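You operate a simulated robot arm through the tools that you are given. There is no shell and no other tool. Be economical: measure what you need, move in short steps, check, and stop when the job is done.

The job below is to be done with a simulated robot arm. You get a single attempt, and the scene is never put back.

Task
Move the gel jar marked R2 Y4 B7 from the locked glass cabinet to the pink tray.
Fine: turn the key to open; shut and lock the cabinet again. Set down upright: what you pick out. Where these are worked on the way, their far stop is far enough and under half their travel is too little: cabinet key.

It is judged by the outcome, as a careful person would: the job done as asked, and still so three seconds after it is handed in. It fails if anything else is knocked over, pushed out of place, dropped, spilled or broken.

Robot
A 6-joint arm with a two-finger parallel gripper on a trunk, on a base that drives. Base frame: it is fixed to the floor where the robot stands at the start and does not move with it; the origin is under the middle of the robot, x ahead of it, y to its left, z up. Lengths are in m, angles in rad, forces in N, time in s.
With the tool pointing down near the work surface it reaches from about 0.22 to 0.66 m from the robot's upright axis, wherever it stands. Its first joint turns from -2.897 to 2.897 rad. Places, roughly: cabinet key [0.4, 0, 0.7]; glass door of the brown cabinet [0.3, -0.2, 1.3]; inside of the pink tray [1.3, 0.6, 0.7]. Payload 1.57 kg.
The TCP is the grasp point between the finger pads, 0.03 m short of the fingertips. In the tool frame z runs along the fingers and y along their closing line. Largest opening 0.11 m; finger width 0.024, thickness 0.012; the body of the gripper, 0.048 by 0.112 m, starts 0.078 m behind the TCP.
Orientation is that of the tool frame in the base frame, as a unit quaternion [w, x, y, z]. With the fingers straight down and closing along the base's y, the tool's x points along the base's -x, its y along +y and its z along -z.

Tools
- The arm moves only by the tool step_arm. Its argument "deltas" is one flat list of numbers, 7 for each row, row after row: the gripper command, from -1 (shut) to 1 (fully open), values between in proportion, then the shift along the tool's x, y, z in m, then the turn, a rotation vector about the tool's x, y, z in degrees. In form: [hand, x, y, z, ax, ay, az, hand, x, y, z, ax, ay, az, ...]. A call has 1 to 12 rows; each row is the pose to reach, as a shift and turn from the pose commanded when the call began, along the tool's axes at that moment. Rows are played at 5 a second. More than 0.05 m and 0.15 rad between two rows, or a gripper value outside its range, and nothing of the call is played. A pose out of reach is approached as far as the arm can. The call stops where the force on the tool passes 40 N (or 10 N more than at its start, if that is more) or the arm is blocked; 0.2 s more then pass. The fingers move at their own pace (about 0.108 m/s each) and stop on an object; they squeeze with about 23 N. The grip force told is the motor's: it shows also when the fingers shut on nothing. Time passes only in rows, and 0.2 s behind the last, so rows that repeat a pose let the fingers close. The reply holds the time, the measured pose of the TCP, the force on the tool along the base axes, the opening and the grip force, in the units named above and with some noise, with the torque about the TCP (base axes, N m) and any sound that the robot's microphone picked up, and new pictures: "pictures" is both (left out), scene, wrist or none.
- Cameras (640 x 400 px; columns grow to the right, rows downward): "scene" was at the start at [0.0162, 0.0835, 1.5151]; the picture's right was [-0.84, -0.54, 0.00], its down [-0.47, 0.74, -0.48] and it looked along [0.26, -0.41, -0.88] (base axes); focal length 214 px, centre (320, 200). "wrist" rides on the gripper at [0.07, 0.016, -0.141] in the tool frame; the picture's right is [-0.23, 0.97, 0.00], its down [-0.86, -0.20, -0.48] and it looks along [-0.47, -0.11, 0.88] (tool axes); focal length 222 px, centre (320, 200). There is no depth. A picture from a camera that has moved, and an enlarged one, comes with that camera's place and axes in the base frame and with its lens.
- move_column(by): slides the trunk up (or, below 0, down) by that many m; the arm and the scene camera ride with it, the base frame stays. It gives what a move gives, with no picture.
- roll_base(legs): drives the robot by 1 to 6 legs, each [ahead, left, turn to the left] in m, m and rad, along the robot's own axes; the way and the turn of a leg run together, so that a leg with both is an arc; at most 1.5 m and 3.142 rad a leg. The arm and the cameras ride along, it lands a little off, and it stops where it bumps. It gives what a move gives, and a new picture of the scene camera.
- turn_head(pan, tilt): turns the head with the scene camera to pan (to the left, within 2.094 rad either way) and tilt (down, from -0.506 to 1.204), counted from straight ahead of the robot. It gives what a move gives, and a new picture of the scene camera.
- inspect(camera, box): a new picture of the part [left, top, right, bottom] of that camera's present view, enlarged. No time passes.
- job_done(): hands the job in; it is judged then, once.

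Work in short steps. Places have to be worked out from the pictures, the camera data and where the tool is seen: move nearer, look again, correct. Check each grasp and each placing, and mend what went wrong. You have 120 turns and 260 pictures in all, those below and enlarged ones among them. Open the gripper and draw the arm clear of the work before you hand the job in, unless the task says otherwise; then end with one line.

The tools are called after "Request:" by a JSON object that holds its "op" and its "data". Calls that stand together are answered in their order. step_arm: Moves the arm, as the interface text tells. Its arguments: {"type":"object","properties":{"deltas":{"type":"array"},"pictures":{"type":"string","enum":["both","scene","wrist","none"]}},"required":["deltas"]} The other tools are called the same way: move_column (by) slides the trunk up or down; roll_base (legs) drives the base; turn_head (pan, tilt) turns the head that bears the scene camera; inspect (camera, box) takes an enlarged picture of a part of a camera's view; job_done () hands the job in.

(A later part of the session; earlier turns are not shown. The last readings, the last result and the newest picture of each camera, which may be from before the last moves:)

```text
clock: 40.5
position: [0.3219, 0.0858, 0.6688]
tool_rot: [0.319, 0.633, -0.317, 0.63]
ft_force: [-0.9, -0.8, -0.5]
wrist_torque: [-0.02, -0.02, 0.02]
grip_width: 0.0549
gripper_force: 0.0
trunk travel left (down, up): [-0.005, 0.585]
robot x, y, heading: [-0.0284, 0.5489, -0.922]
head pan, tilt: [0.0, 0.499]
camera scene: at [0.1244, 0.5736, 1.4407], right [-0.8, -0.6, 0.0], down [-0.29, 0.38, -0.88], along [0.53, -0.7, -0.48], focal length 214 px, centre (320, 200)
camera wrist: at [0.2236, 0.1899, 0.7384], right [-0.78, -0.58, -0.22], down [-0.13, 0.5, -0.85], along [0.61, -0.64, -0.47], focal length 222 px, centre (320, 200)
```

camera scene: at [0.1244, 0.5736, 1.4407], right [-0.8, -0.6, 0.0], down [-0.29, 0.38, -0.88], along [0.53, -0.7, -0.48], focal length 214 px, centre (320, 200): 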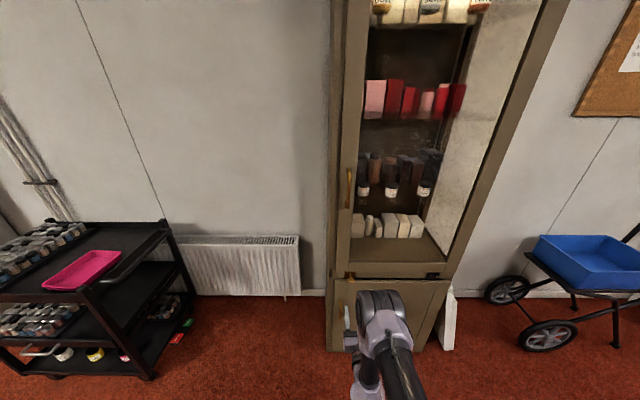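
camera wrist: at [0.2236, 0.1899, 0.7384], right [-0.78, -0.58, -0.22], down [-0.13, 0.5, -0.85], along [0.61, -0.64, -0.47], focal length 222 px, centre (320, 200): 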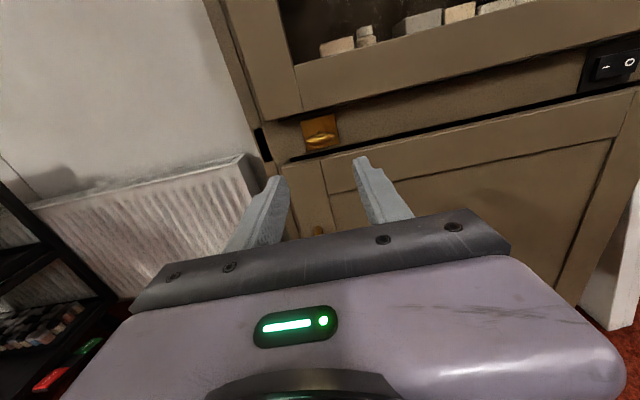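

Raise by 0.4, then shift up 0.05 and left 0.03 to view the handle.

Request:
{"op": "move_column", "data": {"by": 0.4}}

Request:
{"op": "step_arm", "data": {"deltas": [0, 0.02, -0.015, 0, 0, 0, 0, 0, 0.04, -0.03, 0, 0, 0, 0], "pictures": "both"}}

```text
clock: 44.3
position: [0.3224, 0.086, 1.0688]
tool_rot: [0.317, 0.632, -0.317, 0.631]
ft_force: [-0.3, 0.6, -0.2]
wrist_torque: [-0.03, 0.0, -0.03]
grip_width: 0.055
gripper_force: 0.0
trunk travel left (down, up): [-0.405, 0.185]
robot x, y, heading: [-0.0314, 0.5462, -0.927]
head pan, tilt: [0.0, 0.499]
```

```text
clock: 44.9
position: [0.3466, 0.103, 1.1093]
tool_rot: [0.317, 0.633, -0.317, 0.631]
ft_force: [-0.3, 0.2, 0.3]
wrist_torque: [-0.01, 0.04, -0.02]
grip_width: 0.0553
gripper_force: 0.0
trunk travel left (down, up): [-0.405, 0.185]
robot x, y, heading: [-0.0325, 0.5467, -0.92]
head pan, tilt: [0.0, 0.499]
camera scene: at [0.1246, 0.574, 1.8407], right [-0.8, -0.6, 0.0], down [-0.29, 0.38, -0.88], along [0.53, -0.7, -0.48], focal length 214 px, centre (320, 200)
camera wrist: at [0.2482, 0.2078, 1.1788], right [-0.78, -0.58, -0.23], down [-0.13, 0.5, -0.85], along [0.61, -0.64, -0.47], focal length 222 px, centre (320, 200)
```

scene: 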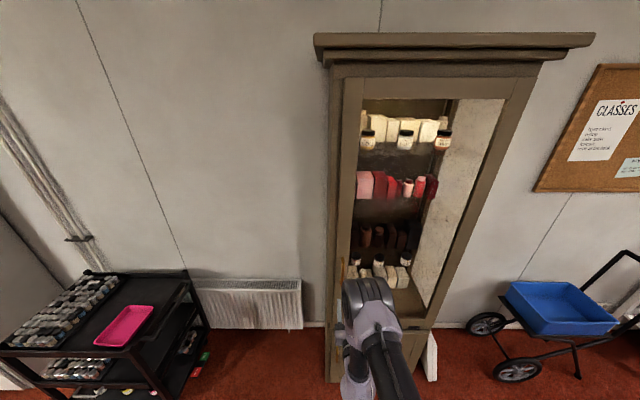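
wrist: 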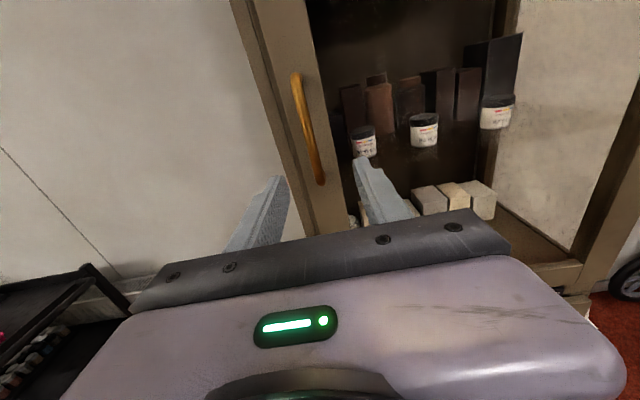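

Handle bar at t≈-0.351, z 1.05–1.19. Advance 0.138 and align on the bar.

Request:
{"op": "step_arm", "data": {"deltas": [0, 0.004, -0.011, 0.04, 0, 0, 0, 0, 0.008, -0.011, 0.08, 0, 0, 0, 0, 0.008, -0.011, 0.11, 0, 0, 0, 0, 0.008, -0.011, 0.125, 0, 0, 0, 0, 0.008, -0.011, 0.138, 0, 0, 0], "pictures": "wrist"}}

Request:
{"op": "inspect", "data": {"camera": "wrist", "box": [240, 60, 400, 240]}}

```text
clock: 46.1
position: [0.4379, -0.0012, 1.1165]
tool_rot: [0.318, 0.633, -0.318, 0.63]
ft_force: [0.3, 0.3, 0.3]
wrist_torque: [0.02, 0.0, 0.02]
grip_width: 0.0548
gripper_force: 0.1
trunk travel left (down, up): [-0.405, 0.185]
robot x, y, heading: [-0.0299, 0.55, -0.926]
head pan, tilt: [0.0, 0.499]
camera wrist: at [0.3396, 0.1032, 1.1862], right [-0.78, -0.58, -0.23], down [-0.13, 0.5, -0.85], along [0.61, -0.64, -0.47], focal length 222 px, centre (320, 200)
```

wrist: 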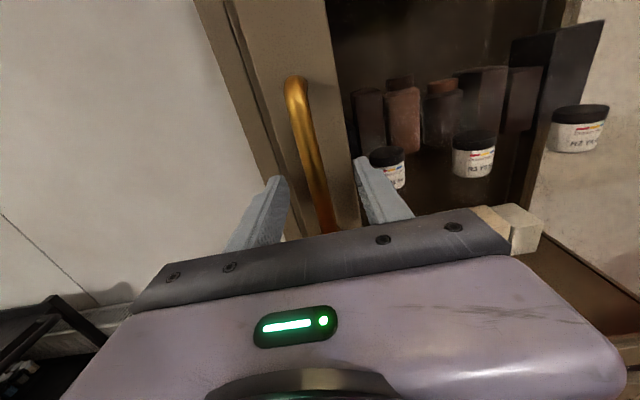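

```text
2.22 times, centred on (320, 150) of wrist
camera zoom: at [0.3396, 0.1032, 1.1862], right [-0.78, -0.58, -0.23], down [-0.13, 0.5, -0.85], along [0.61, -0.64, -0.47], focal length 494 px, centre (320, 311)
```

zoom: 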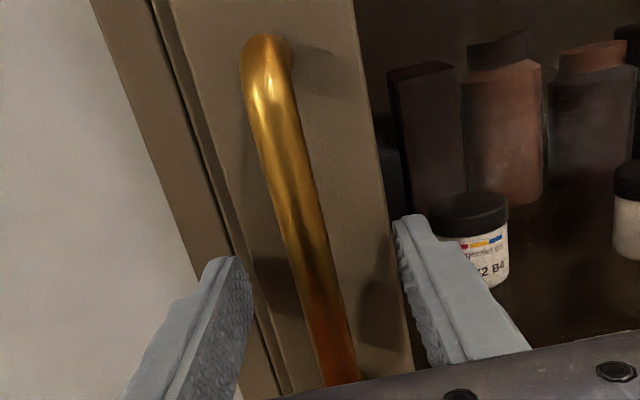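

Bar lies between the pads. Close on it.

Request:
{"op": "step_arm", "data": {"deltas": [-1, 0, 0, 0, 0, 0, 0, -1, 0, 0, 0, 0, 0, 0, -1, 0, 0, 0, 0, 0, 0, -1, 0, 0, -0.008, 0, 0, 0, -1, 0, 0, -0.016, 0, 0, 0], "pictures": "wrist"}}

```text
clock: 47.3
position: [0.4265, 0.0106, 1.1167]
tool_rot: [0.317, 0.632, -0.318, 0.631]
ft_force: [-4.9, -6.7, 1.2]
wrist_torque: [0.27, 0.14, -0.04]
grip_width: 0.013
gripper_force: 29.9
trunk travel left (down, up): [-0.405, 0.185]
robot x, y, heading: [-0.0333, 0.5493, -0.928]
head pan, tilt: [0.0, 0.499]
camera wrist: at [0.3283, 0.115, 1.1863], right [-0.78, -0.58, -0.23], down [-0.13, 0.5, -0.85], along [0.61, -0.64, -0.47], focal length 222 px, centre (320, 200)
```

wrist: 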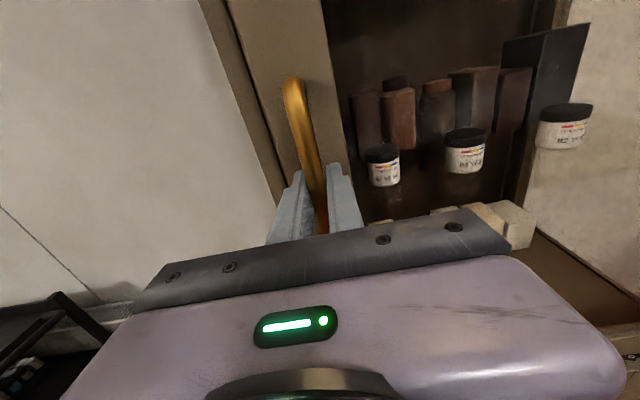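

The door follows. Swing along the arc to ~16° with tool yaw.

Request:
{"op": "step_arm", "data": {"deltas": [-1, 0, 0.005, -0.018, 2, 0, 0, -1, 0, 0.009, -0.036, 6, 0, 0, -1, 0, 0.015, -0.057, 8.5, 0, 0, -1, 0, 0.021, -0.078, 11, 0, 0, -1, 0, 0.029, -0.099, 13.5, 0, 0, -1, 0, 0.037, -0.119, 16, 0, 0], "pictures": "both"}}

```text
clock: 48.5
position: [0.352, 0.0775, 1.1159]
tool_rot: [0.238, 0.667, -0.238, 0.664]
ft_force: [9.6, 13.2, 7.9]
wrist_torque: [0.71, 0.25, 0.01]
grip_width: 0.0128
gripper_force: 29.7
trunk travel left (down, up): [-0.405, 0.185]
robot x, y, heading: [-0.0296, 0.5451, -0.924]
head pan, tilt: [0.0, 0.499]
stopped in row 6: the force on the tool passed its limit at 44 N (the readings are from after the stop); the commanded pose is now the measured one
camera scene: at [0.1248, 0.5767, 1.8408], right [-0.8, -0.6, 0.0], down [-0.29, 0.38, -0.88], along [0.53, -0.7, -0.48], focal length 214 px, centre (320, 200)
camera wrist: at [0.2316, 0.1557, 1.1865], right [-0.62, -0.75, -0.22], down [-0.25, 0.46, -0.85], along [0.75, -0.47, -0.47], focal length 222 px, centre (320, 200)
```

scene: 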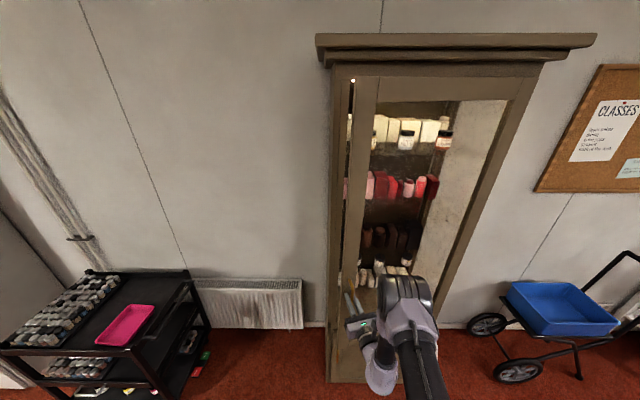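
wrist: 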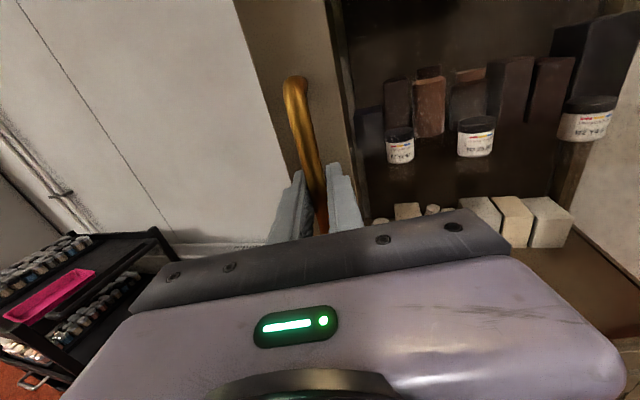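

Door is opening; I was pulling slightly too far toward the hinge. Continue with a corrected arc, slower.

Request:
{"op": "step_arm", "data": {"deltas": [-1, 0, 0.0013, -0.0175, 2, 0, 0, -1, 0, 0.0033, -0.0348, 4, 0, 0, -1, 0, 0.0058, -0.0521, 6, 0, 0, -1, 0, 0.0091, -0.0693, 8, 0, 0, -1, 0, 0.0128, -0.0864, 10, 0, 0, -1, 0, 0.0171, -0.1033, 12, 0, 0, -1, 0, 0.0222, -0.12, 14, 0, 0, -1, 0, 0.0277, -0.1366, 16, 0, 0, -1, 0, 0.0338, -0.153, 18, 0, 0, -1, 0, 0.0405, -0.1692, 20, 0, 0], "pictures": "both"}}

```text
clock: 50.6
position: [0.2103, 0.1513, 1.1164]
tool_rot: [0.129, 0.697, -0.131, 0.693]
ft_force: [4.5, 13.1, -1.6]
wrist_torque: [-0.33, -0.65, 0.01]
grip_width: 0.0128
gripper_force: 30.4
trunk travel left (down, up): [-0.405, 0.185]
robot x, y, heading: [-0.0329, 0.5487, -0.923]
head pan, tilt: [0.0, 0.499]
stopped in row 10: the force on the tool passed its limit at 41 N (the readings are from after the stop); the commanded pose is now the measured one
camera scene: at [0.1239, 0.5763, 1.841], right [-0.8, -0.6, 0.0], down [-0.29, 0.38, -0.88], along [0.53, -0.7, -0.48], focal length 214 px, centre (320, 200)
camera wrist: at [0.0721, 0.1876, 1.1868], right [-0.35, -0.91, -0.23], down [-0.38, 0.36, -0.85], along [0.86, -0.22, -0.47], focal length 222 px, centre (320, 200)
```

scene: 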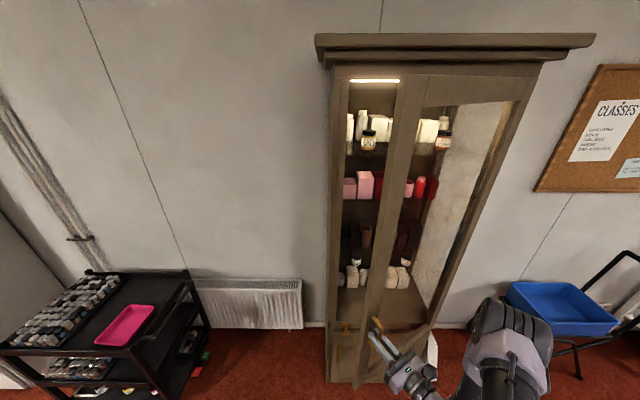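
wrist: 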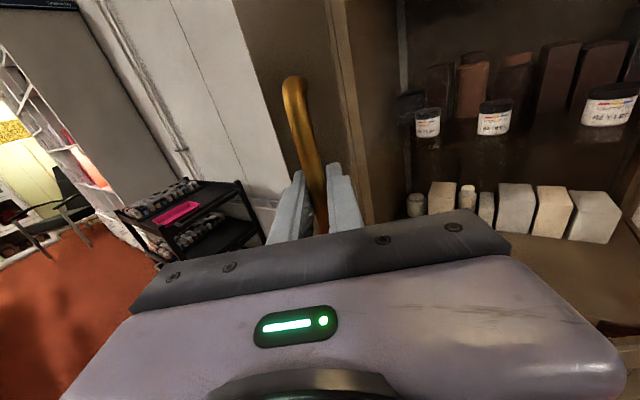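

Door at ~32°. Continue along the arc with a small relief offset.

Request:
{"op": "step_arm", "data": {"deltas": [-1, 0, -0.002, -0.0175, 2, 0, 0, -1, 0, -0.0007, -0.0348, 4, 0, 0, -1, 0, 0.0018, -0.0521, 6, 0, 0, -1, 0, 0.005, -0.0693, 8, 0, 0, -1, 0, 0.0085, -0.0864, 10, 0, 0, -1, 0, 0.0127, -0.1033, 12, 0, 0, -1, 0, 0.0175, -0.12, 14, 0, 0, -1, 0, 0.023, -0.1366, 16, 0, 0, -1, 0, 0.029, -0.153, 18, 0, 0, -1, 0, 0.0355, -0.1692, 20, 0, 0, -1, 0, 0.043, -0.185, 22, 0, 0], "pictures": "both"}}

```text
clock: 53.0
position: [0.0226, 0.1761, 1.1172]
tool_rot: [-0.005, 0.709, 0.002, 0.705]
ft_force: [0.0, 2.4, -17.9]
wrist_torque: [-0.46, -0.29, -0.03]
grip_width: 0.0127
gripper_force: 29.6
trunk travel left (down, up): [-0.405, 0.185]
robot x, y, heading: [-0.0309, 0.5476, -0.926]
head pan, tilt: [0.0, 0.499]
camera scene: at [0.1241, 0.573, 1.8407], right [-0.8, -0.6, 0.0], down [-0.29, 0.38, -0.88], along [0.53, -0.7, -0.48], focal length 214 px, centre (320, 200)
camera wrist: at [-0.1208, 0.1586, 1.1873], right [0.01, -0.97, -0.23], down [-0.49, 0.2, -0.85], along [0.87, 0.12, -0.47], focal length 222 px, centre (320, 200)
```

scene: 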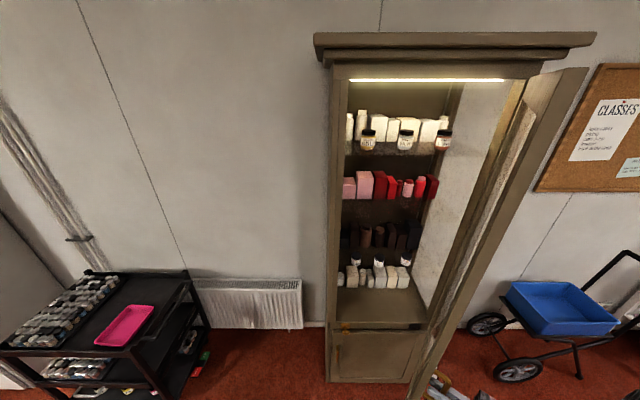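
wrist: 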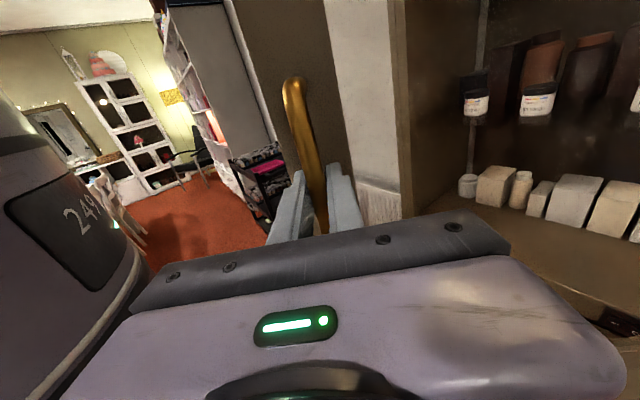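

Door at ~54°. Release the handle and withdraw along the tool axis, then I'll push the door further from inside.

Request:
{"op": "step_arm", "data": {"deltas": [0, 0, 0, 0, 0, 0, 0, 0, 0, 0, 0, 0, 0, 0, 0, 0, 0, -0.025, 0, 0, 0, 0, 0, 0, -0.05, 0, 0, 0, 0, 0, 0, -0.075, 0, 0, 0], "pictures": "both"}}

```text
clock: 54.2
position: [-0.0542, 0.1754, 1.1187]
tool_rot: [-0.003, 0.709, 0.0, 0.705]
ft_force: [-0.1, 0.6, 0.0]
wrist_torque: [0.05, -0.01, 0.02]
grip_width: 0.0548
gripper_force: 0.2
trunk travel left (down, up): [-0.405, 0.185]
robot x, y, heading: [-0.031, 0.5423, -0.928]
head pan, tilt: [0.0, 0.499]
camera scene: at [0.1237, 0.5745, 1.8408], right [-0.8, -0.6, 0.0], down [-0.29, 0.38, -0.88], along [0.53, -0.7, -0.48], focal length 214 px, centre (320, 200)
camera wrist: at [-0.1956, 0.1589, 1.1882], right [0.01, -0.97, -0.23], down [-0.48, 0.2, -0.85], along [0.87, 0.12, -0.47], focal length 222 px, centre (320, 200)
```

scene: 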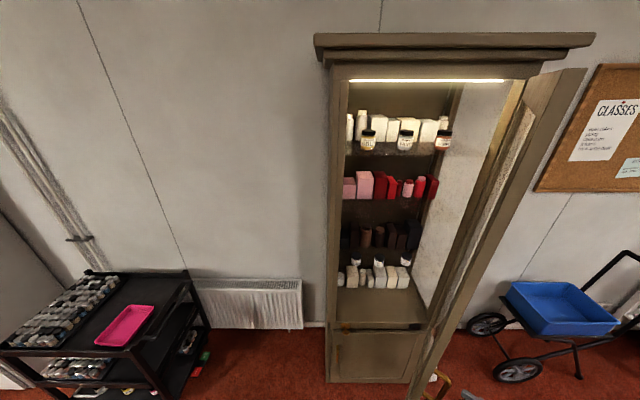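
wrist: 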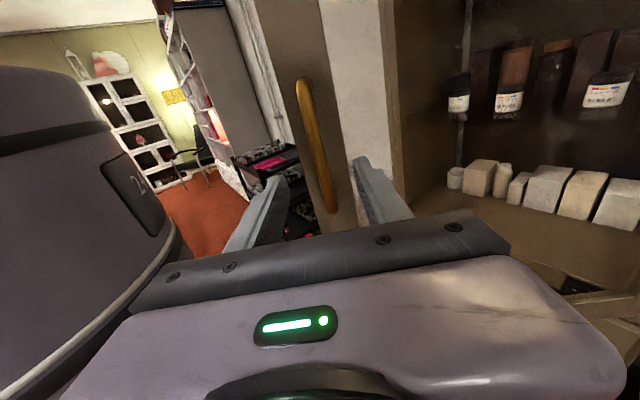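

Before moving the base, check the space around the robot.

Request:
{"op": "turn_head", "data": {"pan": -2.09, "tilt": 0.6}}

Request:
{"op": "turn_head", "data": {"pan": 2.09, "tilt": 0.6}}

```text
clock: 56.2
position: [-0.0515, 0.175, 1.1181]
tool_rot: [-0.005, 0.71, 0.001, 0.704]
ft_force: [-0.4, 0.4, 0.0]
wrist_torque: [-0.01, -0.03, 0.0]
grip_width: 0.055
gripper_force: 0.1
trunk travel left (down, up): [-0.405, 0.185]
robot x, y, heading: [-0.0347, 0.5483, -0.92]
head pan, tilt: [-2.089, 0.6]
camera scene: at [-0.0178, 0.6355, 1.8317], right [-0.13, 0.99, 0.0], down [0.56, 0.07, -0.83], along [-0.82, -0.11, -0.56], focal length 214 px, centre (320, 200)
```

scene: 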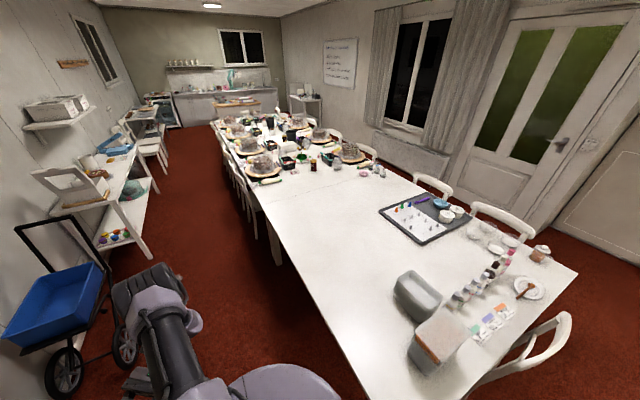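

```text
clock: 59.6
position: [-0.0521, 0.1754, 1.1176]
tool_rot: [-0.003, 0.709, 0.001, 0.705]
ft_force: [-0.4, -0.2, -0.8]
wrist_torque: [0.02, -0.01, -0.02]
grip_width: 0.0551
gripper_force: 0.1
trunk travel left (down, up): [-0.405, 0.185]
robot x, y, heading: [-0.0305, 0.5508, -0.919]
head pan, tilt: [2.089, 0.6]
camera scene: at [0.1047, 0.728, 1.8317], right [0.92, -0.39, 0.0], down [-0.22, -0.52, -0.83], along [0.33, 0.76, -0.56], focal length 214 px, centre (320, 200)
```

scene: 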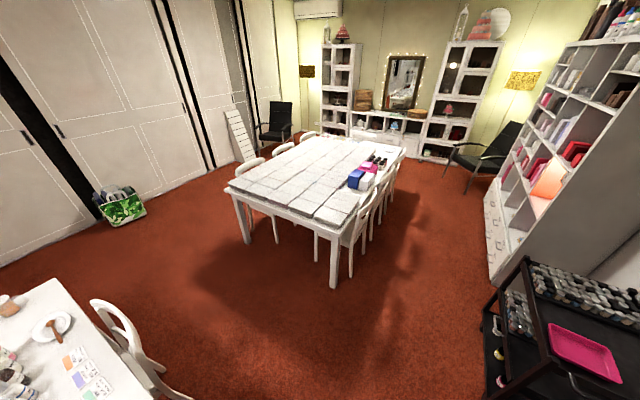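

The aisle is about 1 m; a table is behind. I'll turn right to pull the gripper clear of the door's edge, slide left, and turn back.

Request:
{"op": "roll_base", "data": {"legs": [[0, 0, -0.6], [-0.22, 0.33, 0], [0, 0, 0.6]]}}

Request:
{"op": "turn_head", "data": {"pan": -0.4, "tilt": 0.6}}

```text
clock: 65.4
position: [0.2679, 0.4088, 1.1176]
tool_rot: [-0.002, 0.709, 0.0, 0.705]
ft_force: [-0.1, 0.2, -0.2]
wrist_torque: [-0.01, 0.02, -0.01]
grip_width: 0.0551
gripper_force: 0.0
trunk travel left (down, up): [-0.405, 0.185]
robot x, y, heading: [0.2914, 0.781, -0.931]
head pan, tilt: [2.089, 0.6]
camera scene: at [0.4273, 0.9595, 1.8317], right [0.92, -0.4, 0.0], down [-0.23, -0.52, -0.83], along [0.33, 0.76, -0.56], focal length 214 px, centre (320, 200)
```

scene: 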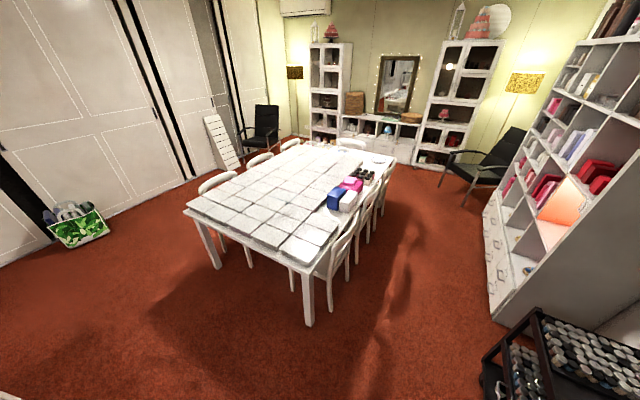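

```text
clock: 67.6
position: [0.2662, 0.4081, 1.1178]
tool_rot: [-0.002, 0.709, -0.001, 0.705]
ft_force: [1.3, 0.1, 0.0]
wrist_torque: [0.01, 0.02, -0.02]
grip_width: 0.0553
gripper_force: 0.1
trunk travel left (down, up): [-0.405, 0.185]
robot x, y, heading: [0.2903, 0.7781, -0.926]
head pan, tilt: [-0.4, 0.6]
camera scene: at [0.4129, 0.7927, 1.8317], right [-0.97, -0.24, 0.0], down [-0.14, 0.55, -0.83], along [0.2, -0.8, -0.56], focal length 214 px, centre (320, 200)
```

scene: 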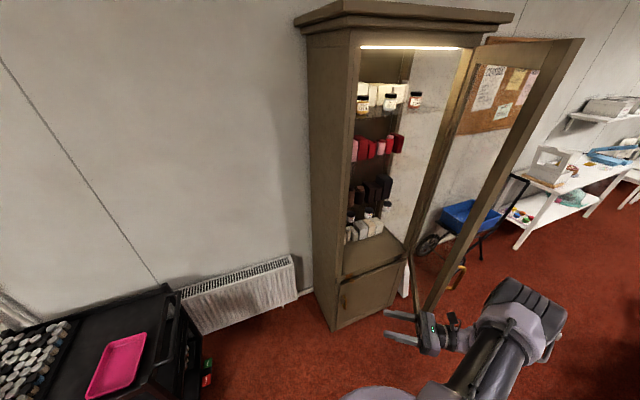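

I see the door at ~54° and the arm left of it. Yaw the tool to face the cabinet, extending 0.1, fingers shut.

Request:
{"op": "step_arm", "data": {"deltas": [-1, 0, 0.0115, 0.0085, -7.7, 0, 0, -1, 0, 0.023, 0.017, -15.4, 0, 0, -1, 0, 0.0345, 0.0255, -23.1, 0, 0, -1, 0, 0.046, 0.034, -30.8, 0, 0, -1, 0, 0.0575, 0.0425, -38.5, 0, 0, -1, 0, 0.069, 0.051, -46.2, 0, 0, -1, 0, 0.0803, 0.0596, -53.5, 0, 0], "pictures": "both"}}

```text
clock: 69.2
position: [0.327, 0.3277, 1.1177]
tool_rot: [0.318, 0.634, -0.318, 0.629]
ft_force: [0.3, 0.6, -0.3]
wrist_torque: [0.01, -0.02, 0.02]
grip_width: 0.0
gripper_force: 21.3
trunk travel left (down, up): [-0.405, 0.185]
robot x, y, heading: [0.29, 0.78, -0.928]
head pan, tilt: [-0.4, 0.6]
camera scene: at [0.4142, 0.7923, 1.8316], right [-0.97, -0.24, 0.0], down [-0.14, 0.55, -0.82], along [0.2, -0.8, -0.57], focal length 214 px, centre (320, 200)
camera wrist: at [0.2288, 0.4323, 1.1874], right [-0.78, -0.58, -0.22], down [-0.13, 0.51, -0.85], along [0.61, -0.64, -0.47], focal length 222 px, centre (320, 200)
```

scene: 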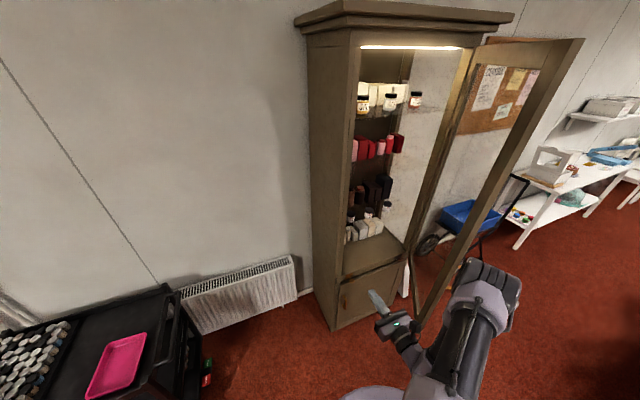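
wrist: 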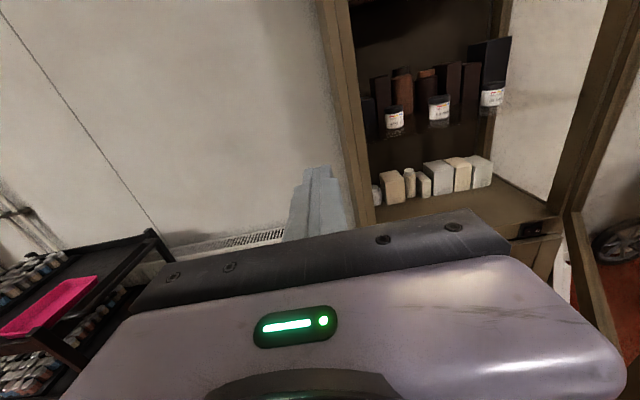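

The elbow sits to the right near the door edge, so I'll move the TCP to straight ahead of the robot (left 0.24, forward 0.12) before sliding right.

Request:
{"op": "step_arm", "data": {"deltas": [-1, 0, -0.04, 0.02, 0, 0, 0, -1, 0, -0.08, 0.04, 0, 0, 0, -1, 0, -0.12, 0.06, 0, 0, 0, -1, 0, -0.16, 0.08, 0, 0, 0, -1, 0, -0.2, 0.1, 0, 0, 0, -1, 0, -0.24, 0.12, 0, 0, 0], "pictures": "scene"}}

```text
clock: 70.6
position: [0.5916, 0.3759, 1.1171]
tool_rot: [0.318, 0.635, -0.317, 0.629]
ft_force: [0.3, 1.1, 0.8]
wrist_torque: [-0.01, 0.02, -0.01]
grip_width: 0.0
gripper_force: 21.1
out of reach, approached as far as the arm can: row 5
trunk travel left (down, up): [-0.405, 0.185]
robot x, y, heading: [0.2885, 0.7793, -0.93]
head pan, tilt: [-0.4, 0.6]
camera scene: at [0.4145, 0.7941, 1.8315], right [-0.97, -0.24, 0.0], down [-0.14, 0.55, -0.83], along [0.2, -0.8, -0.56], focal length 214 px, centre (320, 200)
```

scene: 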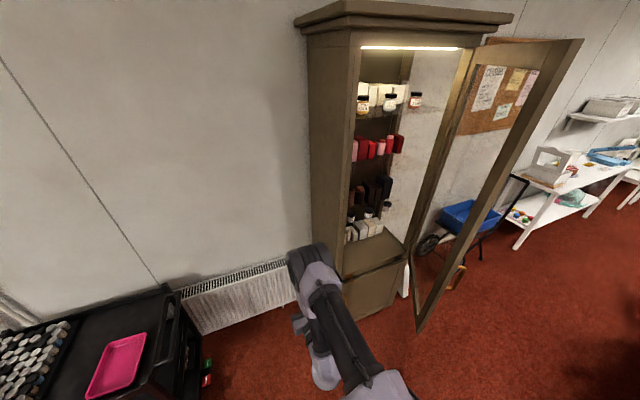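

Arm now in a straight line ahead. Slide the base right 0.42, then check against the door.

Request:
{"op": "roll_base", "data": {"legs": [[0, -0.42, 0]]}}

```text
clock: 73.2
position: [0.2538, 0.1227, 1.1171]
tool_rot: [0.316, 0.635, -0.317, 0.63]
ft_force: [-0.6, 0.1, -0.2]
wrist_torque: [-0.04, -0.01, 0.02]
grip_width: 0.0002
gripper_force: 21.3
trunk travel left (down, up): [-0.405, 0.185]
robot x, y, heading: [-0.0423, 0.5219, -0.927]
head pan, tilt: [-0.4, 0.6]
camera scene: at [0.0747, 0.5403, 1.8317], right [-0.97, -0.24, 0.0], down [-0.14, 0.55, -0.82], along [0.2, -0.8, -0.57], focal length 214 px, centre (320, 200)
```

scene: 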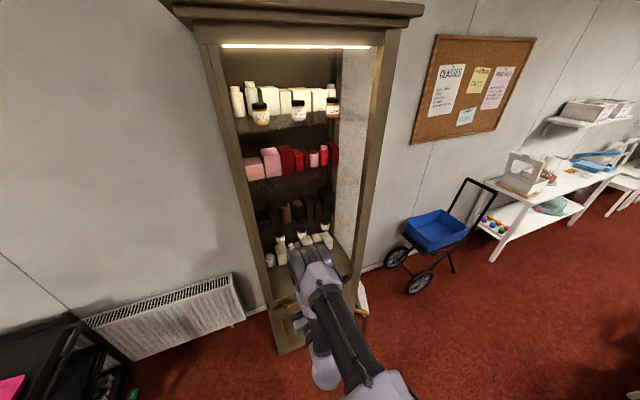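

The door is seen edge-on behind the arm (handle visible at right). Push it by sliding the base right.

Request:
{"op": "roll_base", "data": {"legs": [[0, -0.2, 0]]}}

```text
clock: 74.8
position: [0.0964, 0.0038, 1.1169]
tool_rot: [0.316, 0.635, -0.317, 0.629]
ft_force: [0.3, -0.5, -0.1]
wrist_torque: [0.05, 0.05, 0.02]
grip_width: 0.0
gripper_force: 21.6
trunk travel left (down, up): [-0.405, 0.185]
robot x, y, heading: [-0.2081, 0.4075, -0.928]
head pan, tilt: [-0.4, 0.6]
camera scene: at [-0.085, 0.4204, 1.8317], right [-0.97, -0.24, 0.0], down [-0.14, 0.55, -0.82], along [0.2, -0.8, -0.57], focal length 214 px, centre (320, 200)
```

scene: 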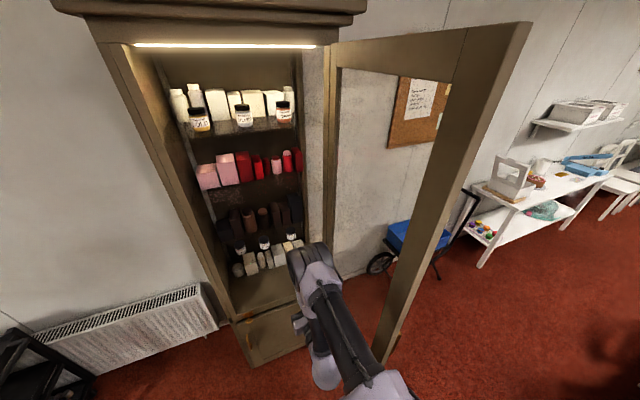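

The door swung further. Push another 0.2.

Request:
{"op": "roll_base", "data": {"legs": [[0, -0.2, 0]]}}

```text
clock: 76.4
position: [-0.0633, -0.1168, 1.1172]
tool_rot: [0.317, 0.634, -0.318, 0.629]
ft_force: [-0.6, -0.1, -0.2]
wrist_torque: [0.01, -0.02, 0.01]
grip_width: 0.0
gripper_force: 20.9
trunk travel left (down, up): [-0.405, 0.185]
robot x, y, heading: [-0.3674, 0.2892, -0.929]
head pan, tilt: [-0.4, 0.6]
camera scene: at [-0.245, 0.2999, 1.8317], right [-0.97, -0.24, 0.0], down [-0.14, 0.55, -0.82], along [0.2, -0.8, -0.57], focal length 214 px, centre (320, 200)
```

scene: 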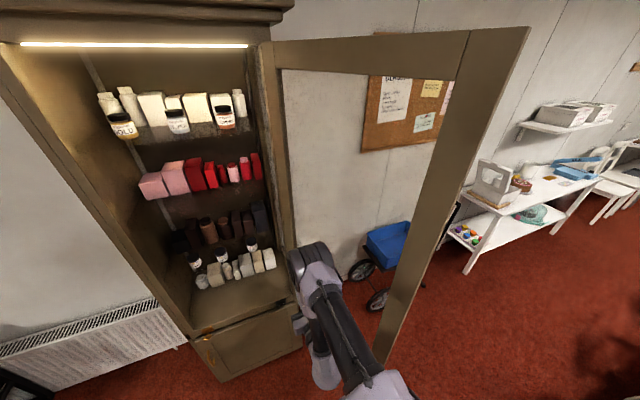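

Door is about 95° open. Nudge slightly more, then slide back left to face the jar.

Request:
{"op": "roll_base", "data": {"legs": [[0, -0.08, 0], [0, 0.25, 0]]}}

Request:
{"op": "turn_head", "data": {"pan": 0.0, "tilt": 0.7}}

Request:
{"op": "inspect", "data": {"camera": "wrist", "box": [0, 0, 640, 400]}}

```text
clock: 78.9
position: [0.0687, -0.0152, 1.1169]
tool_rot: [0.316, 0.635, -0.316, 0.63]
ft_force: [0.9, 0.3, -0.8]
wrist_torque: [0.0, -0.02, -0.03]
grip_width: 0.0002
gripper_force: 21.7
trunk travel left (down, up): [-0.405, 0.185]
robot x, y, heading: [-0.2318, 0.3863, -0.928]
head pan, tilt: [-0.4, 0.6]
camera scene: at [-0.1103, 0.4018, 1.8316], right [-0.97, -0.24, 0.0], down [-0.14, 0.55, -0.83], along [0.2, -0.8, -0.56], focal length 214 px, centre (320, 200)
```

scene: 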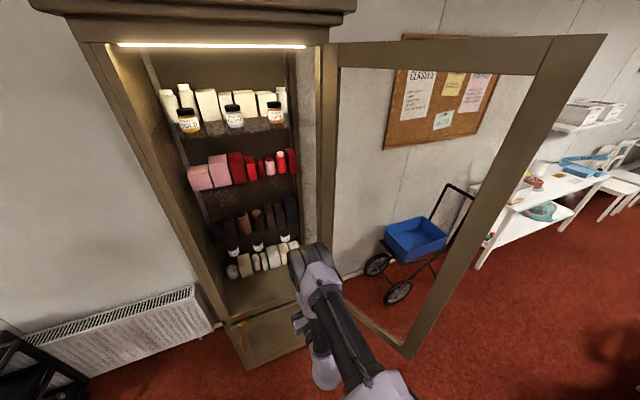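

```text
clock: 79.8
position: [0.0696, -0.0171, 1.118]
tool_rot: [0.315, 0.636, -0.315, 0.63]
ft_force: [0.7, -1.2, 0.2]
wrist_torque: [0.02, 0.01, 0.0]
grip_width: 0.0
gripper_force: 21.4
trunk travel left (down, up): [-0.405, 0.185]
robot x, y, heading: [-0.2326, 0.3894, -0.92]
head pan, tilt: [0.0, 0.7]
camera scene: at [-0.0816, 0.419, 1.823], right [-0.8, -0.6, 0.0], down [-0.39, 0.51, -0.77], along [0.46, -0.61, -0.64], focal length 214 px, centre (320, 200)
```

scene: 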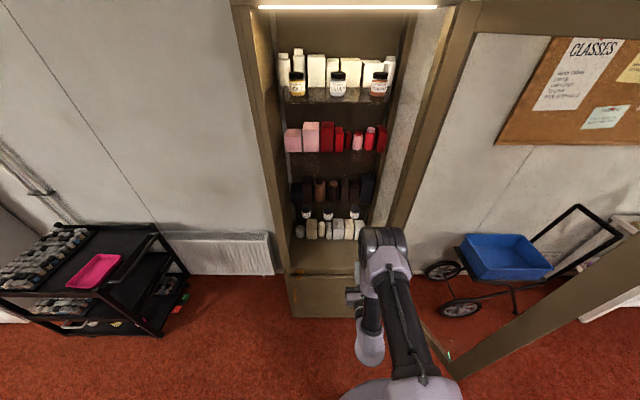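

```text
1.00 times, centred on (320, 200) of wrist (not enlarged: the box is as wide or as high as the picture)
camera zoom: at [-0.0298, 0.0874, 1.1872], right [-0.78, -0.58, -0.22], down [-0.13, 0.51, -0.85], along [0.61, -0.64, -0.47], focal length 222 px, centre (320, 200)
```

zoom: 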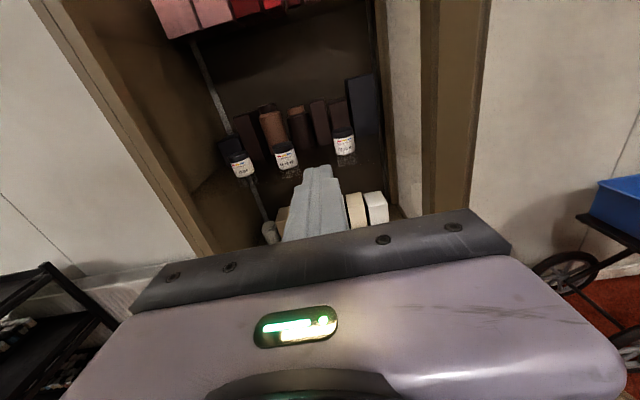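

Door is ~110° open. Zoom on the jars in both views to locate the target.

Request:
{"op": "inspect", "data": {"camera": "wrist", "box": [220, 90, 400, 200]}}

Request:
{"op": "inspect", "data": {"camera": "scene", "box": [285, 170, 385, 245]}}

```text
3.56 times, centred on (310, 145) of wrist
camera zoom: at [-0.0298, 0.0874, 1.1872], right [-0.78, -0.58, -0.22], down [-0.13, 0.51, -0.85], along [0.61, -0.64, -0.47], focal length 790 px, centre (356, 396)
```

zoom: 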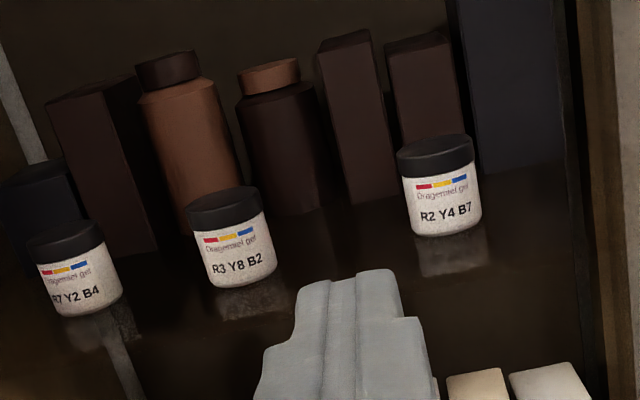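

```text
5.33 times, centred on (335, 208) of scene
camera zoom: at [-0.0816, 0.419, 1.823], right [-0.8, -0.6, 0.0], down [-0.39, 0.51, -0.77], along [0.46, -0.61, -0.64], focal length 1144 px, centre (240, 160)
```

zoom: 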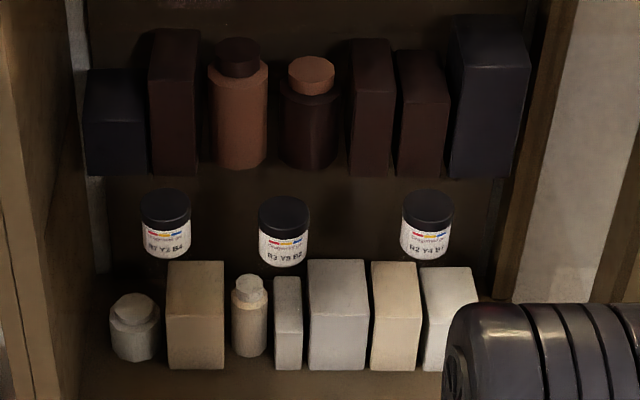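

Target jar triangulates to ≈(0.273,-0.365,1.037), Ø≈0.05, 0.145 inside. Pitch the tool 15° down, open to ~0.085, and drive forward 0.2.

Request:
{"op": "step_arm", "data": {"deltas": [0.55, 0, 0.02, 0, 0, -7.5, 0, 0.55, 0, 0.04, 0, 0, -15, 0], "pictures": "none"}}

Request:
{"op": "roll_base", "data": {"legs": [[0.2, 0, 0]]}}

Request:
{"op": "inspect", "data": {"camera": "wrist", "box": [0, 0, 640, 400]}}

```text
clock: 80.3
position: [0.0356, -0.0395, 1.1168]
tool_rot: [0.272, 0.711, -0.355, 0.542]
ft_force: [0.4, 0.7, -0.4]
wrist_torque: [-0.02, -0.02, 0.0]
grip_width: 0.0852
gripper_force: 0.1
trunk travel left (down, up): [-0.405, 0.185]
robot x, y, heading: [-0.2339, 0.389, -0.92]
head pan, tilt: [0.0, 0.7]
```

```text
clock: 82.0
position: [0.1592, -0.2016, 1.1175]
tool_rot: [0.271, 0.712, -0.354, 0.542]
ft_force: [-0.3, 0.8, 1.1]
wrist_torque: [-0.01, -0.03, 0.01]
grip_width: 0.0852
gripper_force: 0.0
trunk travel left (down, up): [-0.405, 0.185]
robot x, y, heading: [-0.111, 0.2202, -0.926]
head pan, tilt: [0.0, 0.7]
camera scene: at [0.0408, 0.2566, 1.823], right [-0.8, -0.6, 0.0], down [-0.39, 0.51, -0.76], along [0.46, -0.61, -0.64], focal length 214 px, centre (320, 200)
```

scene: 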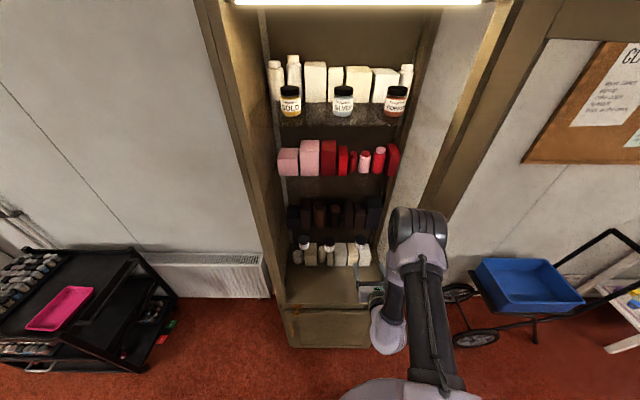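

```text
1.00 times, centred on (320, 200) of wrist (not enlarged: the box is as wide or as high as the picture)
camera zoom: at [0.0741, -0.1168, 1.2213], right [-0.82, -0.54, -0.22], down [-0.26, 0.67, -0.7], along [0.52, -0.51, -0.68], focal length 222 px, centre (320, 200)
```

zoom: 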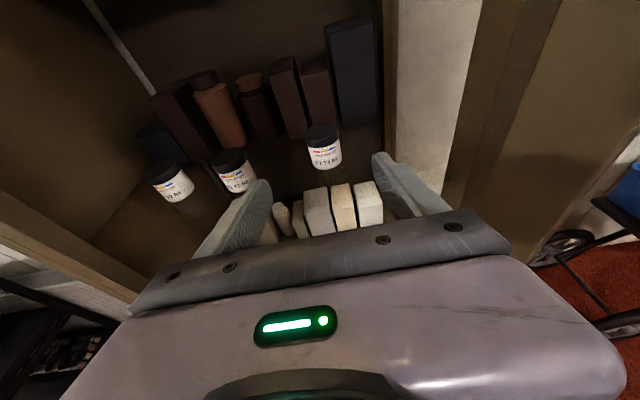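

Jar confirmed at ≈(0.273,-0.358,1.037). Approach most of the way and check.

Request:
{"op": "step_arm", "data": {"deltas": [0.55, -0.012, 0.001, 0.035, 0, 0, 0, 0.55, -0.022, 0.002, 0.07, 0, 0, 0, 0.55, -0.026, 0.002, 0.105, 0, 0, 0, 0.55, -0.024, 0.002, 0.135, 0, 0, 0], "pictures": "both"}}

Request:
{"op": "inspect", "data": {"camera": "wrist", "box": [220, 80, 420, 220]}}

```text
clock: 83.0
position: [0.2319, -0.302, 1.0578]
tool_rot: [0.272, 0.712, -0.354, 0.542]
ft_force: [0.4, 0.1, -0.2]
wrist_torque: [0.01, -0.01, -0.02]
grip_width: 0.0851
gripper_force: 0.0
trunk travel left (down, up): [-0.405, 0.185]
robot x, y, heading: [-0.1126, 0.2282, -0.922]
head pan, tilt: [0.0, 0.7]
camera scene: at [0.0404, 0.2572, 1.823], right [-0.8, -0.6, 0.0], down [-0.39, 0.51, -0.76], along [0.46, -0.61, -0.64], focal length 214 px, centre (320, 200)
camera wrist: at [0.1469, -0.2168, 1.1621], right [-0.82, -0.54, -0.22], down [-0.26, 0.67, -0.7], along [0.52, -0.51, -0.68], focal length 222 px, centre (320, 200)
```

scene: 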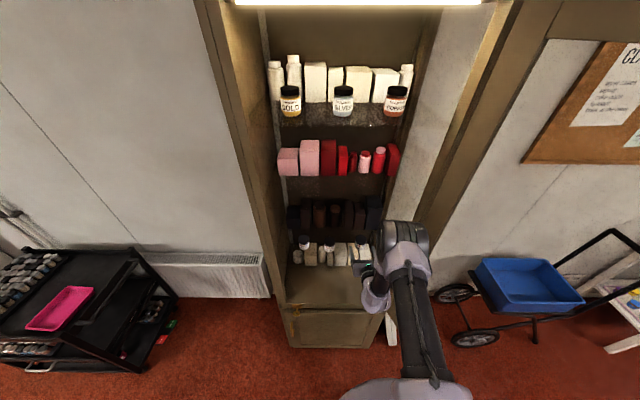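
wrist: 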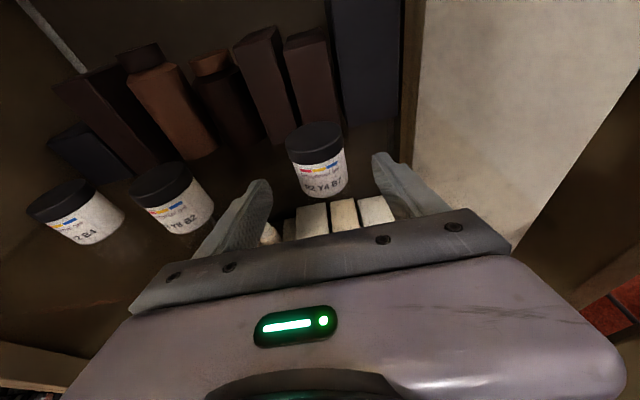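

```text
2.86 times, centred on (320, 150) of wrist
camera zoom: at [0.1469, -0.2168, 1.1621], right [-0.82, -0.54, -0.22], down [-0.26, 0.67, -0.7], along [0.52, -0.51, -0.68], focal length 635 px, centre (320, 343)
```

zoom: 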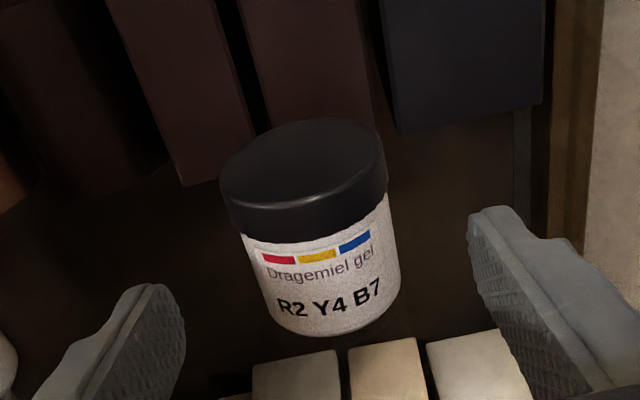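

Label R2 Y4 B7 confirmed. Move the last 7 cm and close.

Request:
{"op": "step_arm", "data": {"deltas": [0.55, 0.002, -0.002, 0.025, 0, 0, 0, 0.55, 0.004, -0.002, 0.05, 0, 0, 0, 0.55, 0.006, -0.002, 0.07, 0, 0, 0, -1, 0.006, -0.002, 0.07, 0, 0, 0, -1, 0.006, -0.002, 0.07, 0, 0, 0, -1, 0.006, -0.002, 0.07, 0, 0, 0], "pictures": "wrist"}}

```text
clock: 84.4
position: [0.2737, -0.3561, 1.0442]
tool_rot: [0.272, 0.712, -0.355, 0.542]
ft_force: [0.7, 0.7, 0.1]
wrist_torque: [-0.01, -0.01, 0.04]
grip_width: 0.0486
gripper_force: 22.8
trunk travel left (down, up): [-0.405, 0.185]
robot x, y, heading: [-0.1135, 0.2251, -0.925]
head pan, tilt: [0.0, 0.7]
camera wrist: at [0.189, -0.2707, 1.1499], right [-0.82, -0.54, -0.22], down [-0.26, 0.67, -0.7], along [0.52, -0.51, -0.68], focal length 222 px, centre (320, 200)
```

wrist: 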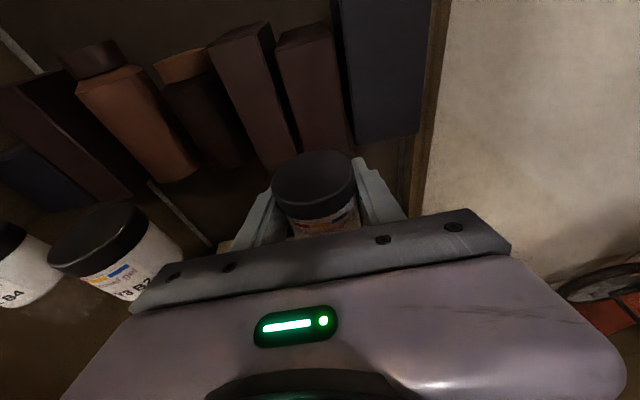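

Jar gripped (48.6 mm). Lift 3 cm and draw straight back.

Request:
{"op": "step_arm", "data": {"deltas": [-1, 0.015, 0, -0.004, 0, 0, 0, -1, 0.029, 0, -0.008, 0, 0, 0, -1, 0.019, 0, -0.046, 0, 0, 0, -1, 0.008, 0, -0.085, 0, 0, 0, -1, -0.002, 0, -0.123, 0, 0, 0, -1, -0.013, 0, -0.162, 0, 0, 0, -1, -0.022, 0, -0.195, 0, 0, 0], "pictures": "both"}}

```text
clock: 86.0
position: [0.1571, -0.1988, 1.077]
tool_rot: [0.272, 0.711, -0.354, 0.542]
ft_force: [-0.1, 0.2, -0.8]
wrist_torque: [-0.04, -0.03, 0.01]
grip_width: 0.0462
gripper_force: 23.2
trunk travel left (down, up): [-0.405, 0.185]
robot x, y, heading: [-0.1095, 0.2281, -0.931]
head pan, tilt: [0.0, 0.7]
camera scene: at [0.0395, 0.2578, 1.8231], right [-0.8, -0.6, 0.0], down [-0.39, 0.51, -0.77], along [0.46, -0.61, -0.64], focal length 214 px, centre (320, 200)
camera wrist: at [0.0718, -0.115, 1.181], right [-0.82, -0.54, -0.22], down [-0.26, 0.67, -0.7], along [0.52, -0.51, -0.68], focal length 222 px, centre (320, 200)
```

scene: 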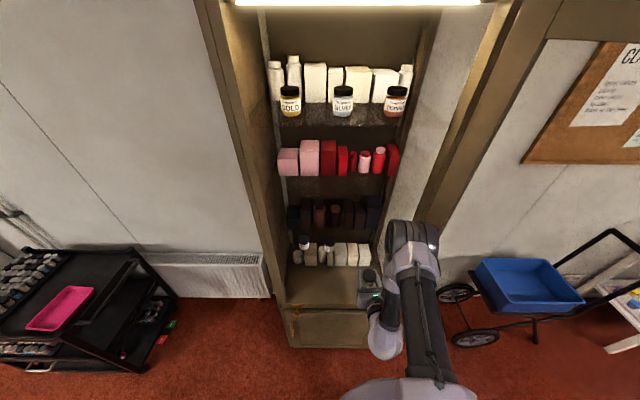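
wrist: 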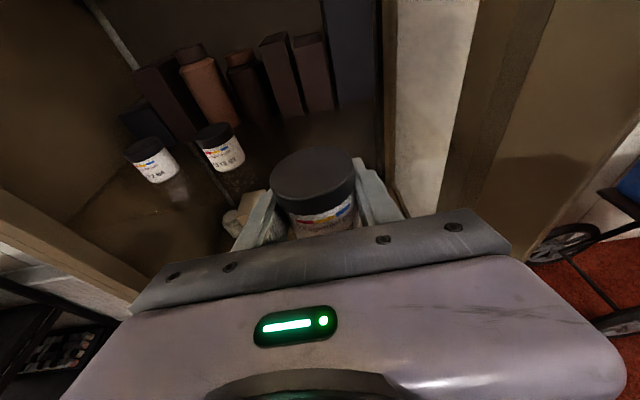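

Jar is out. Back off 0.22 and drive left 1.3 toward the tray, then look.

Request:
{"op": "roll_base", "data": {"legs": [[-0.22, 0, 0], [0, 1.3, 0]]}}

Request:
{"op": "turn_head", "data": {"pan": 0.0, "tilt": 0.9}}

Request:
{"op": "inspect", "data": {"camera": "wrist", "box": [0, 0, 640, 400]}}

```text
clock: 93.7
position: [1.0591, 0.7438, 1.0753]
tool_rot: [0.275, 0.71, -0.358, 0.54]
ft_force: [0.5, -0.3, -0.4]
wrist_torque: [0.0, 0.01, -0.01]
grip_width: 0.0463
gripper_force: 22.6
trunk travel left (down, up): [-0.405, 0.185]
robot x, y, heading: [0.7959, 1.1768, -0.93]
head pan, tilt: [0.0, 0.7]
camera scene: at [0.9456, 1.203, 1.823], right [-0.8, -0.6, 0.0], down [-0.38, 0.52, -0.76], along [0.46, -0.61, -0.64], focal length 214 px, centre (320, 200)
```

scene: 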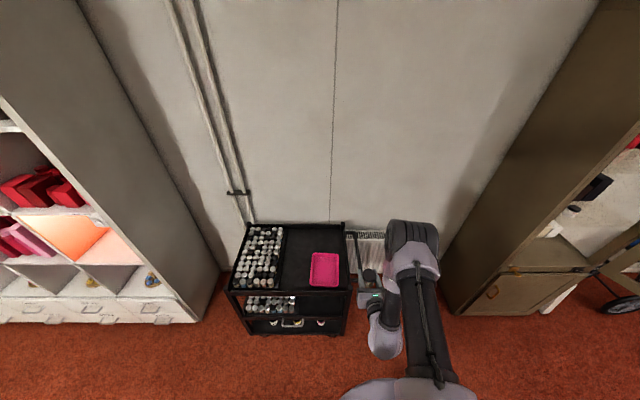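

```text
clock: 94.5
position: [1.0604, 0.7445, 1.0767]
tool_rot: [0.273, 0.711, -0.357, 0.541]
ft_force: [0.3, 0.5, -0.5]
wrist_torque: [-0.01, 0.02, 0.0]
grip_width: 0.046
gripper_force: 22.9
trunk travel left (down, up): [-0.405, 0.185]
robot x, y, heading: [0.7928, 1.1735, -0.934]
head pan, tilt: [0.0, 0.901]
camera scene: at [0.9396, 1.2104, 1.8069], right [-0.8, -0.6, 0.0], down [-0.47, 0.63, -0.62], along [0.37, -0.5, -0.78], focal length 214 px, centre (320, 200)
```

scene: 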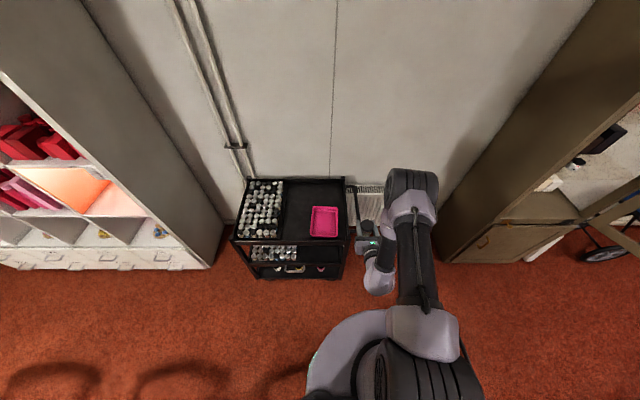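

```text
1.00 times, centred on (320, 200) of wrist (not enlarged: the box is as wide or as high as the picture)
camera zoom: at [0.975, 0.8295, 1.1808], right [-0.82, -0.53, -0.22], down [-0.25, 0.67, -0.7], along [0.52, -0.52, -0.68], focal length 222 px, centre (320, 200)
```

zoom: 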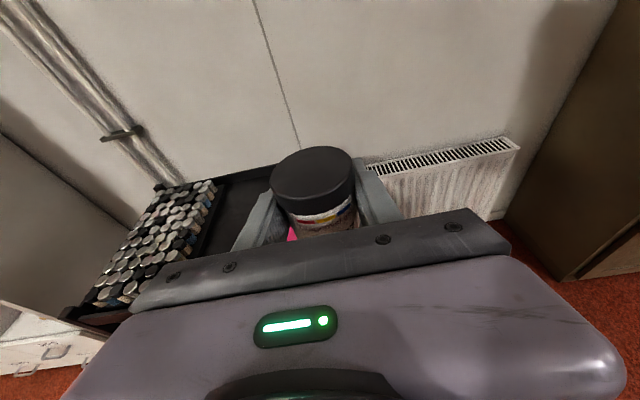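

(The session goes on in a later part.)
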